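You operate a simulated robot arm through the tools that you are given. There is no shell and no other tool. Be economical: measure what you need, move in short steps, check, and stop when the job is done.

Carry out the task below with a simulated robot arm. There is one attempt and no reset: what you move stays moved.

TASK
Put one of the spice jars from the yard table top on top of the green food tin there.
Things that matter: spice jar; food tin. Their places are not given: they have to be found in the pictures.

It is judged by the outcome, as a careful person would: the job done as asked, and still so three seconds after it is handed in. It fails if anything else is knocked over, pushed out of place, dropped, spilled or broken.

THE ROBOT
A 7-joint arm with a two-finger parallel gripper, fixed in place. Base frame: the origin is at the foot of the arm, x ahead of it, y to its left, z up; the work surface is at about z = 0. Units: m, degrees, N and s.
With the tool pointing down near the work surface it reaches from about 0.22 to 0.58 m from the base axis. Its first joint turns from -66.0 to 66.0 degrees. Payload 2.5 kg.
The tool frame sits at the grasp point between the pads (the TCP): z along the fingers, y along the line on which they close. The tips reach 0.023 m beyond it. The gripper opens to 0.094 m. The fingers are 0.038 m wide and 0.01 m thick; the gripper's body (0.054 by 0.096 m) begins 0.039 m behind the TCP.
Orientation is told as [roll, pitch, yaw] about the base's x, y, z axes, in that order, counted from this pose: with the fingers straight down and closing along the base's y, the tool's x points along the base's -x, its y along +y and its z along -z.

THE INTERFACE
- The arm moves only by the tool apply_moves. Its argument "increments" is a list of rows, each a list of 3 entries, a list of its own where there are three numbers: the opening in per cent of the stroke, from 0 (shut) to 100 (fully open), then the shift along the tool's x, y, z in m, then the turn, a rotation vector about the tool's x, y, z in degrees. In form: [[jaw, [tx, ty, tz], [wx, wy, wz]], ...]. A call has 1 to 10 rows; each row shifts and turns the commanded pose from where the row before left it, along the tool's axes as they then stand. A row lasts 0.2 s, in which the tool goes at most 0.05 m and 8.6 degrees; a call with a longer step from one row to the next is refused whole, and so is a gripper value outside its range. A pose out of reach is approached as far as the arm can. The call stops where the force on the tool passes 40 N (or 10 N more than at its start, if that is more) or the arm is blocked; 0.2 s more then pass. The fingers move at their own pace (about 0.108 m/s each) and stop on an object; they squeeze with about 30 N. The grip force told is the motor's: it shows also when the fingers shut on nothing. Time passes only in rows, and 0.2 s behind the last, so rows that do not move let the fingers close. The reply holds the time, the measured pose of the TCP, the force on the tool along the base axes, the opening and the grip force, in the units named above and with some noise.
- Cameras (640 x 400 px; columns grow to the right, rows downward): "scene" is fixed at [0.1109, -0.3964, 0.5513]; the picture's right is [0.90, -0.44, 0.00], its down [-0.22, -0.45, -0.87] and it looks along [0.38, 0.78, -0.50] (base axes); focal length 364 px, centre (320, 200). "wrist" rides on the gripper at [-0.039, 0, -0.044] in the tool frame; the picture's right is [0.00, -1.00, 0.00], its down [0.97, 0.00, -0.24] and it looks along [0.24, 0.00, 0.97] (tool axes); focal length 218 px, centre (320, 200).
- grab_frame(camera): a new picture of that camera. The clock stands still meanwhile.
- locate(camera, pixels): for up to 12 pixels [column, row] of the newest picture of that camera ("zoom" is the newest enlarged one), the place [x, y, z] in the base frame of the surface seen there, good to about 0.002 m. The clock stands still meanwhile.
- inspect(camera, box): a new picture of the part [left, top, right, bottom] of that camera's present view, enlarged. The clock stands still meanwhile.
- hand_in(): hands the job in; it is judged then, once.

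Go step by step. Measure first, check grasps and placings, and put right what went wrong. The budget is 60 turns and 26 pictures, counting those below and the enlarged ones. Unless the task says otherwise, let go and move clear before handing in, and close with one line.

The tools are called after "Call:" by a JSON object that holds its "api" and its "payload". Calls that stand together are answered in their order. apply_moves: Moves the arm, as the interface text tells. Its arguments: {"type":"object","properties":{"increments":{"type":"array","items":{"type":"array"}}},"required":["increments"]} The other tools are called the same way: grab_frame (camera) takes a picture; locate (camera, pixels) gives the place of the surface under pixels of a picture; inspect (camera, box) takes an enlarged picture of a part of a camera's view; hand_in () hands the job in.

At the start:

```text
clock: 0.0
tcp_pos: [0.203, 0.2574, 0.2978]
tool_rot: [0.0, 0.0, -0.1]
force: [0.1, 0.1, 0.2]
width: 0.094
grip_force: 0.0
```

scene: 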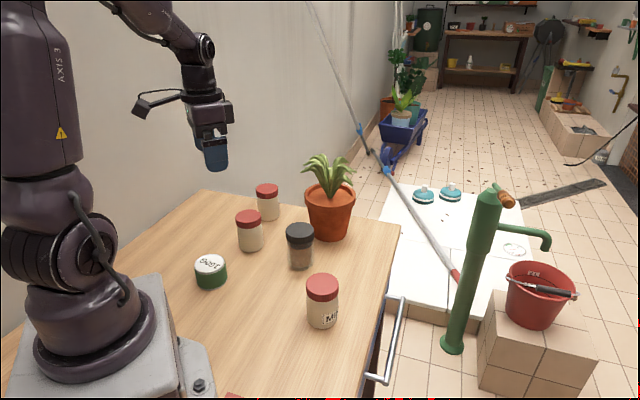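
wrist: 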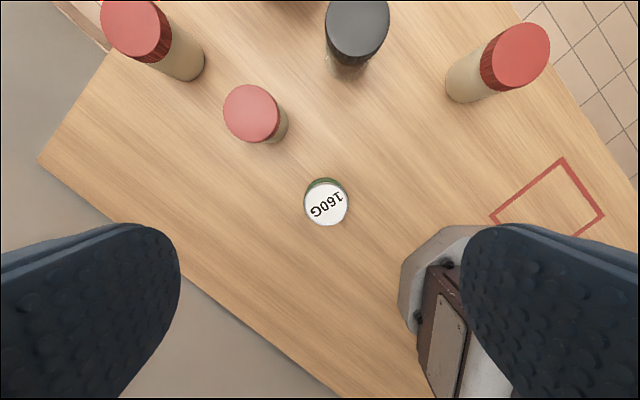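

The scene shows a green tin with a white lid near (210,270), red-capped jars at (267,200), (249,230) and (322,300), and a black-capped jar at (300,245). I'll zoom in to tell which ones are spice jars.

Call:
{"api": "inspect", "payload": {"camera": "scene", "box": [180, 170, 380, 340]}}

Call:
{"api": "locate", "payload": {"camera": "scene", "pixels": [[209, 262], [211, 285], [266, 188], [269, 218], [247, 216], [250, 249], [300, 230], [301, 267], [322, 286], [322, 325], [328, 200], [180, 300]]}}

Call:
{"api": "locate", "payload": {"camera": "wrist", "pixels": [[326, 205], [306, 205], [347, 205], [326, 225], [251, 113], [135, 28], [357, 27], [520, 55], [225, 113], [278, 108], [250, 86], [252, 141]]}}

```text
2.35 times, centred on (280, 255) of scene
```

zoom: 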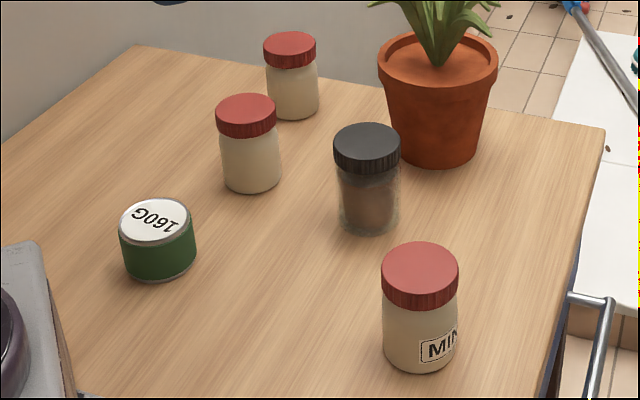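

```text
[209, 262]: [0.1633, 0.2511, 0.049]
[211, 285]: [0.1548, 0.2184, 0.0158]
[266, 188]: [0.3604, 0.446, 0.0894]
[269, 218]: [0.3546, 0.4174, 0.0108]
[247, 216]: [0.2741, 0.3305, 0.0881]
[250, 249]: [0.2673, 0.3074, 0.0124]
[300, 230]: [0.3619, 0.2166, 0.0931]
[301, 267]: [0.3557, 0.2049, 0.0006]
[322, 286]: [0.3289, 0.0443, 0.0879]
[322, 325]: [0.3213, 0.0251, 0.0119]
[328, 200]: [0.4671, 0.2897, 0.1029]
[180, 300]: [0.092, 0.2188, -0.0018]
```

```text
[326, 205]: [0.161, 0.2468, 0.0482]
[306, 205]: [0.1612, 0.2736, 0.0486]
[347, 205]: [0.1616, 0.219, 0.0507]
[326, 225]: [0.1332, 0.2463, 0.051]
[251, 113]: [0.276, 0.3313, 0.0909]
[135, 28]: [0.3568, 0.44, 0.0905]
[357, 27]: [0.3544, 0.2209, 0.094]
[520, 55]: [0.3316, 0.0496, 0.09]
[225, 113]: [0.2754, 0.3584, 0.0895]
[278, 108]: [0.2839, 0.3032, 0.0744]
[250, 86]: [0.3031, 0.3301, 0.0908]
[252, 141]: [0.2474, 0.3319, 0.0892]
```

The red-capped jars form a set, and the one at about (0.33, 0.047) has a visible label starting "MIN…", so I'm treating it as a spice jar. It also stands clear of the others. I'll move above it and measure more closely.

Call:
{"api": "apply_moves", "payload": {"increments": [[100, [-0.012, -0.03, 0.012], [0, 0, 0]], [100, [-0.012, -0.03, 0.012], [0, 0, 0]], [100, [-0.012, -0.03, 0.012], [0, 0, 0]], [100, [-0.012, -0.03, 0.012], [0, 0, 0]], [100, [-0.012, -0.03, 0.012], [0, 0, 0]], [100, [-0.012, -0.03, 0.012], [0, 0, 0]], [100, [-0.012, -0.03, 0.012], [0, 0, 0]], [100, [0, 0, 0], [0, 0, 0]]]}}

Call:
{"api": "grab_frame", "payload": {"camera": "wrist"}}

Call:
{"api": "grab_frame", "payload": {"camera": "scene"}}

```text
clock: 1.8
tcp_pos: [0.2901, 0.0477, 0.2167]
tool_rot: [0.0, -0.1, 0.1]
force: [0.7, 0.2, -0.5]
width: 0.0939
grip_force: 0.0
```

```text
22 pictures are left
```

wrist: 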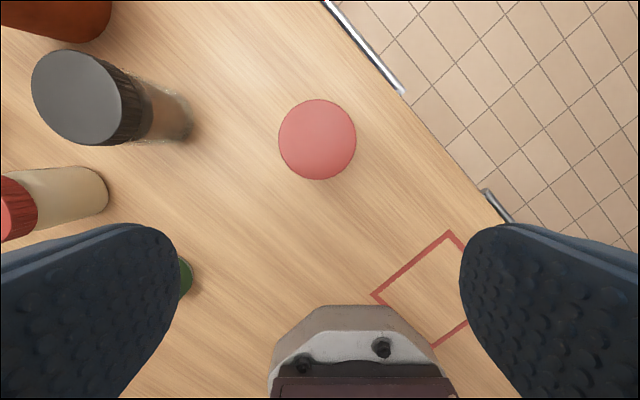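

```text
21 pictures are left
```

scene: 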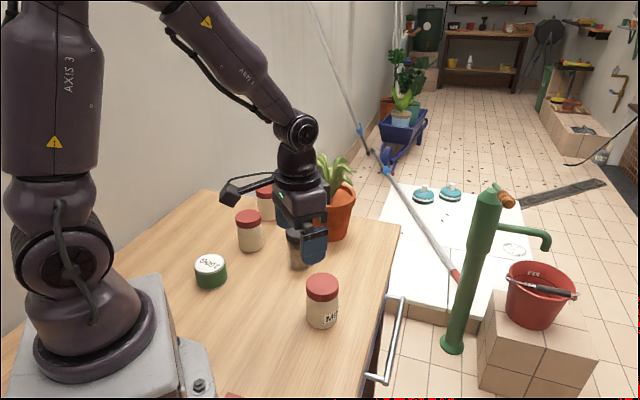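

The mint jar's cap is centred near wrist pixel (317,139), with nothing around it. I'll measure its edges.

Call:
{"api": "locate", "payload": {"camera": "wrist", "pixels": [[317, 139], [280, 139], [354, 139], [317, 102], [317, 177]]}}

Call:
{"api": "locate", "payload": {"camera": "scene", "pixels": [[209, 264], [196, 263], [223, 264], [209, 257], [210, 271]]}}

```text
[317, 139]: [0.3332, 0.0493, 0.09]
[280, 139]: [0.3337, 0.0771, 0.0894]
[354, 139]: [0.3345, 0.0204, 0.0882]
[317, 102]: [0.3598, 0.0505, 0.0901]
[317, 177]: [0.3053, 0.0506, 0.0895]
```

```text
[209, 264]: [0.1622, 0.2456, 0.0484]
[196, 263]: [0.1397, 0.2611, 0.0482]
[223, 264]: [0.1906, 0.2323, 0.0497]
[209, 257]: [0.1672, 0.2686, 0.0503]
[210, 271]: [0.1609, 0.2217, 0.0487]
```

The cap centre is at (0.333, 0.049), with a diameter of about 0.057 and its top at z = 0.09. I'll centre over it and go down to TCP z of about 0.058.

Call:
{"api": "apply_moves", "payload": {"increments": [[100, [-0.021, 0.001, 0], [0, 0, 0]], [100, [-0.022, 0, 0], [0, 0, 0]], [100, [0, 0, 0.03], [0, 0, 0]], [100, [0, 0, 0.03], [0, 0, 0]], [100, [0, 0, 0.03], [0, 0, 0]], [100, [0, 0, 0.025], [0, 0, 0]], [100, [0, 0, 0.02], [0, 0, 0]], [100, [0, 0, 0.015], [0, 0, 0]], [100, [0, 0, 0.008], [0, 0, 0]], [100, [0, 0, 0], [0, 0, 0]]]}}

Call:
{"api": "grab_frame", "payload": {"camera": "wrist"}}

```text
clock: 4.0
tcp_pos: [0.3302, 0.0487, 0.0573]
tool_rot: [-0.1, 0.0, 0.0]
force: [-0.3, 0.5, -0.2]
width: 0.0942
grip_force: 0.1
```

```text
20 pictures are left
```

wrist: 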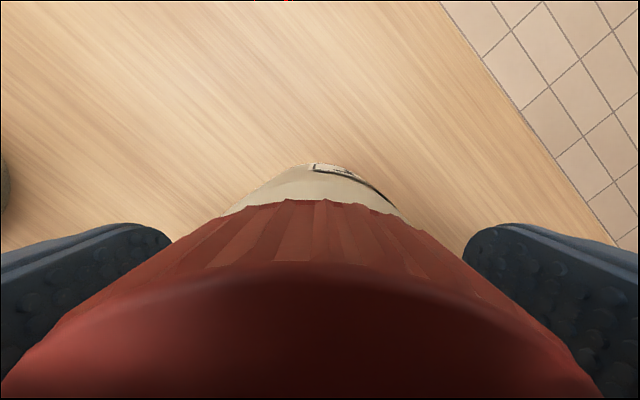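

The jar is between the fingers and centred to within about 3 mm. I'll correct x slightly and close.

Call:
{"api": "apply_moves", "payload": {"increments": [[100, [-0.0025, 0, 0], [0, 0, 0]], [55, [0, 0, 0], [0, 0, 0]], [40, [0, 0, 0], [0, 0, 0]], [40, [0, 0, 0], [0, 0, 0]], [40, [0, 0, 0], [0, 0, 0]]]}}

```text
clock: 5.2
tcp_pos: [0.3325, 0.0485, 0.0568]
tool_rot: [0.0, 0.1, 0.0]
force: [-0.1, 0.7, 0.5]
width: 0.0588
grip_force: 29.9
```

The grip is holding at a width of 0.059. I'll lift gently.

Call:
{"api": "apply_moves", "payload": {"increments": [[40, [0, 0, -0.005], [0, 0, 0]], [40, [0, 0, -0.015], [0, 0, 0]], [40, [0, 0, -0.03], [0, 0, 0]], [40, [0, 0, -0.03], [0, 0, 0]], [40, [0, 0, -0.03], [0, 0, 0]], [40, [0, 0, -0.03], [0, 0, 0]], [40, [0, 0, 0], [0, 0, 0]]]}}

Call:
{"api": "inspect", "payload": {"camera": "scene", "box": [220, 130, 420, 340]}}

```text
clock: 6.8
tcp_pos: [0.3327, 0.0471, 0.2001]
tool_rot: [0.0, 0.0, 0.0]
force: [-0.6, -0.1, -0.3]
width: 0.0586
grip_force: 29.9
```

```text
1.90 times, centred on (320, 235) of scene
```

zoom: 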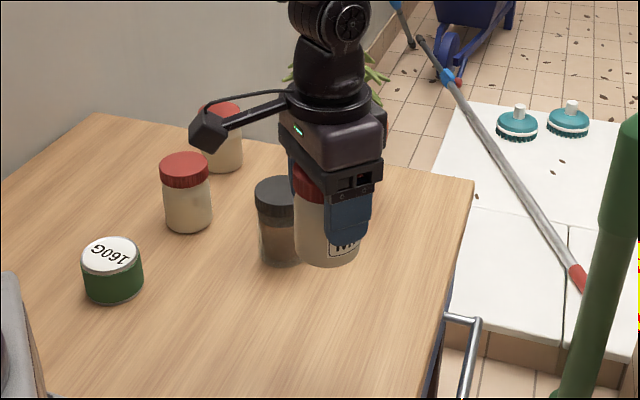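

The jar is held upright and clear. I'll carry it over to the tin, centred at about (0.163, 0.2465).

Call:
{"api": "apply_moves", "payload": {"increments": [[40, [0.01, 0.012, 0], [0, 0, 0]], [40, [0.02, 0.0234, 0], [0, 0, 0]], [40, [0.02, 0.0234, 0], [0, 0, 0]], [40, [0.02, 0.0234, 0], [0, 0, 0]], [40, [0.02, 0.0234, 0], [0, 0, 0]], [40, [0.02, 0.0234, 0], [0, 0, 0]], [40, [0.02, 0.0234, 0], [0, 0, 0]], [40, [0.02, 0.0234, 0], [0, 0, 0]], [40, [0.02, 0.0232, 0], [0, 0, 0]], [40, [0, 0, 0], [0, 0, 0]]]}}

Call:
{"api": "inspect", "payload": {"camera": "scene", "box": [130, 130, 330, 310]}}

Call:
{"api": "grab_frame", "payload": {"camera": "wrist"}}

```text
clock: 9.0
tcp_pos: [0.16, 0.2487, 0.1982]
tool_rot: [0.0, 0.0, 0.1]
force: [0.3, -0.7, -1.0]
width: 0.059
grip_force: 30.3
```

```text
2.22 times, centred on (230, 220) of scene
```

zoom: 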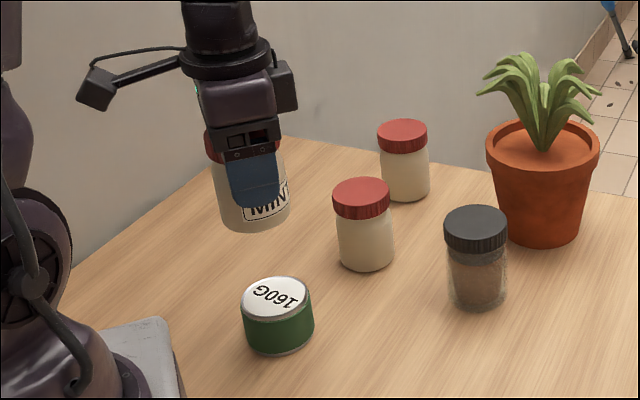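

```text
17 pictures are left
```

wrist: 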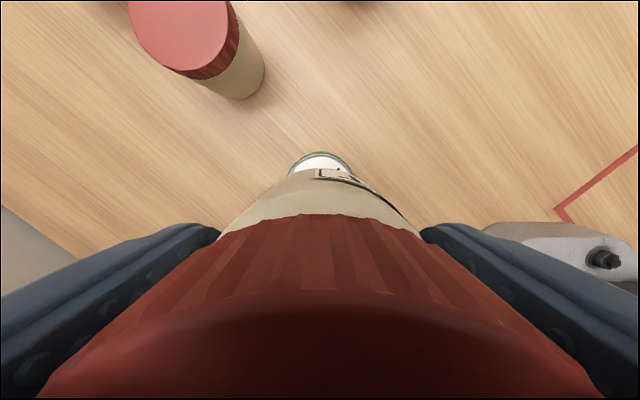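

TCP is at (0.160, 0.2487), about 3 mm off. I'll correct that and lower until the jar is about 1 cm above the lid, then check.

Call:
{"api": "apply_moves", "payload": {"increments": [[40, [-0.003, -0.002, 0], [0, 0, 0]], [40, [0, 0, 0.02], [0, 0, 0]], [40, [0, 0, 0.025], [0, 0, 0]], [40, [0, 0, 0.02], [0, 0, 0]], [40, [0, 0, 0.013], [0, 0, 0]], [40, [0, 0, 0], [0, 0, 0]]]}}

Call:
{"api": "inspect", "payload": {"camera": "scene", "box": [150, 200, 270, 300]}}

```text
clock: 10.4
tcp_pos: [0.1652, 0.2455, 0.1171]
tool_rot: [0.0, 0.1, -0.1]
force: [0.1, 0.8, -0.4]
width: 0.0588
grip_force: 29.7
```

```text
4.00 times, centred on (210, 250) of scene
```

zoom: 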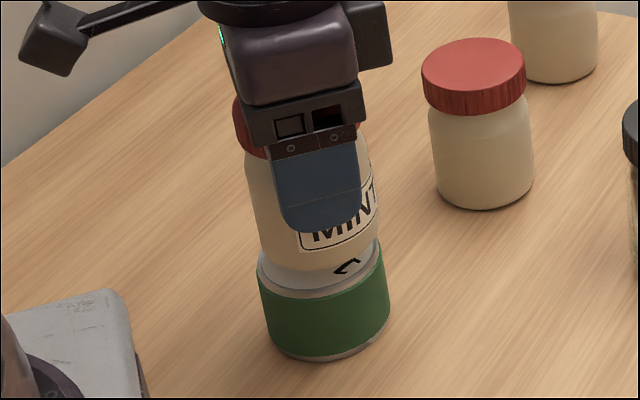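

The label reads "MINT", and the jar is centred over the tin (mid-columns about 319 and 321 in the zoom). I'll lower it in small steps to contact.

Call:
{"api": "apply_moves", "payload": {"increments": [[40, [0.001, 0, 0.005], [0, 0, 0]], [40, [0, 0, 0.002], [0, 0, 0]], [40, [0, 0, 0.0015], [0, 0, 0]], [40, [0, 0, 0], [0, 0, 0]]]}}

```text
clock: 11.4
tcp_pos: [0.1639, 0.2444, 0.1086]
tool_rot: [0.0, 0.0, 0.1]
force: [-0.2, 0.2, -0.4]
width: 0.059
grip_force: 30.7
```

Call:
{"api": "apply_moves", "payload": {"increments": [[40, [0, 0.001, 0.001], [0, 0, 0]], [40, [0, 0, 0.0005], [0, 0, 0]], [40, [0, 0, 0], [0, 0, 0]]]}}

Call:
{"api": "inspect", "payload": {"camera": "scene", "box": [150, 200, 270, 300]}}

```text
clock: 12.2
tcp_pos: [0.1643, 0.2455, 0.1075]
tool_rot: [0.0, 0.0, 0.1]
force: [-0.2, 0.1, -1.0]
width: 0.0586
grip_force: 29.8
```

```text
4.00 times, centred on (210, 250) of scene
```

zoom: 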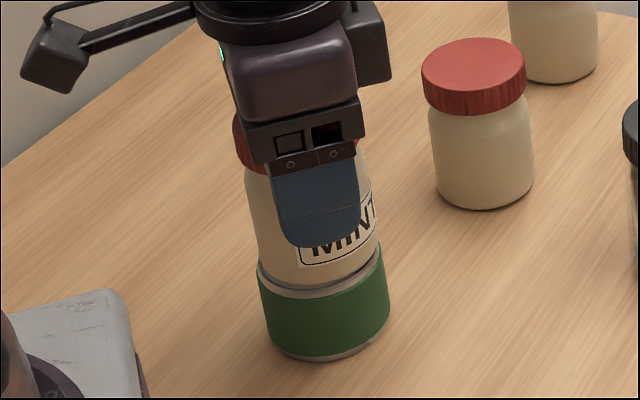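

There's no contact force yet, and the jar is very close to the lid. I'll continue in half-millimetre steps.

Call:
{"api": "apply_moves", "payload": {"increments": [[40, [0, 0, 0.0005], [0, 0, 0]], [40, [0, 0, 0.0005], [0, 0, 0]], [40, [0, 0, 0], [0, 0, 0]]]}}

```text
clock: 13.0
tcp_pos: [0.1653, 0.2456, 0.1062]
tool_rot: [-0.1, 0.0, 0.0]
force: [-0.6, -0.1, 0.6]
width: 0.0588
grip_force: 30.2
```

Call:
{"api": "apply_moves", "payload": {"increments": [[40, [0, 0, 0.0005], [0, 0, 0]], [40, [0, 0, 0.0005], [0, 0, 0]], [40, [0, 0, 0], [0, 0, 0]]]}}

```text
clock: 13.8
tcp_pos: [0.1644, 0.2447, 0.1072]
tool_rot: [0.0, 0.1, 0.1]
force: [0.3, -0.5, 8.9]
width: 0.0589
grip_force: 29.7
```

The force along z rose to 8.9 N, so the jar is resting on the tin. I'll open and wait.

Call:
{"api": "apply_moves", "payload": {"increments": [[64, [0, 0, -0.0005], [0, 0, 0]], [68, [0, 0, 0], [0, 0, 0]], [76, [0, 0, 0], [0, 0, 0]], [100, [0, 0, 0], [0, 0, 0]], [100, [0, 0, 0], [0, 0, 0]]]}}

Call:
{"api": "inspect", "payload": {"camera": "scene", "box": [150, 200, 270, 300]}}

```text
clock: 15.0
tcp_pos: [0.1662, 0.2465, 0.106]
tool_rot: [0.1, 0.0, 0.0]
force: [-0.6, -0.3, 0.1]
width: 0.0941
grip_force: 0.0
```

```text
4.00 times, centred on (210, 250) of scene
```

zoom: 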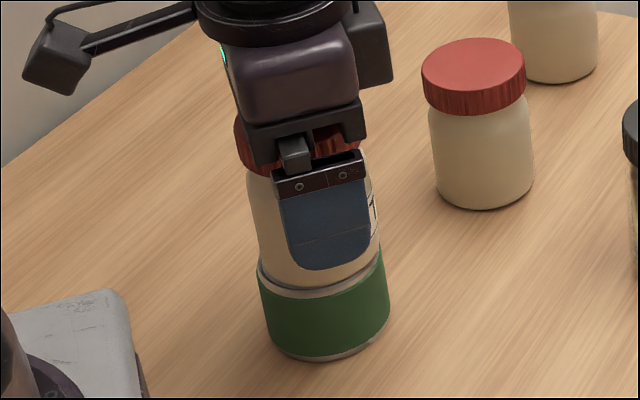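

The fingers are open and the jar stands on the tin. I'll go straight up.

Call:
{"api": "apply_moves", "payload": {"increments": [[100, [0, 0, -0.01], [0, 0, 0]], [100, [0, 0, -0.02], [0, 0, 0]], [100, [0, 0, -0.03], [0, 0, 0]], [100, [0, 0, -0.03], [0, 0, 0]], [100, [0, 0, -0.03], [0, 0, 0]], [100, [0, 0, -0.03], [0, 0, 0]], [100, [0, 0, 0], [0, 0, 0]]]}}

Call:
{"api": "grab_frame", "payload": {"camera": "scene"}}

Call:
{"api": "inspect", "payload": {"camera": "scene", "box": [150, 200, 270, 300]}}

```text
clock: 16.6
tcp_pos: [0.164, 0.2444, 0.2577]
tool_rot: [0.0, 0.0, 0.2]
force: [0.3, -0.4, -0.5]
width: 0.0941
grip_force: 0.0
```

```text
13 pictures are left
```

scene: 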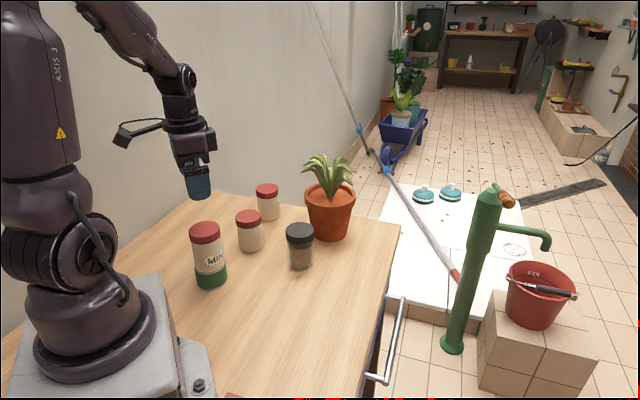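

```text
4.00 times, centred on (210, 250) of scene
```

zoom: 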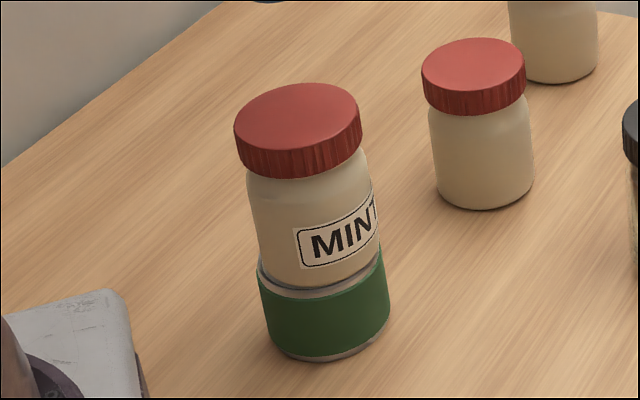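

The MINT jar stands upright and centred on the green tin. The gripper is clear and nothing else has moved, so I'm handing in.

Call:
{"api": "hand_in", "payload": {}}

```text
The job is handed in.
```

The mint spice jar is standing upright on top of the green food tin, and the other objects on the table are where they were.
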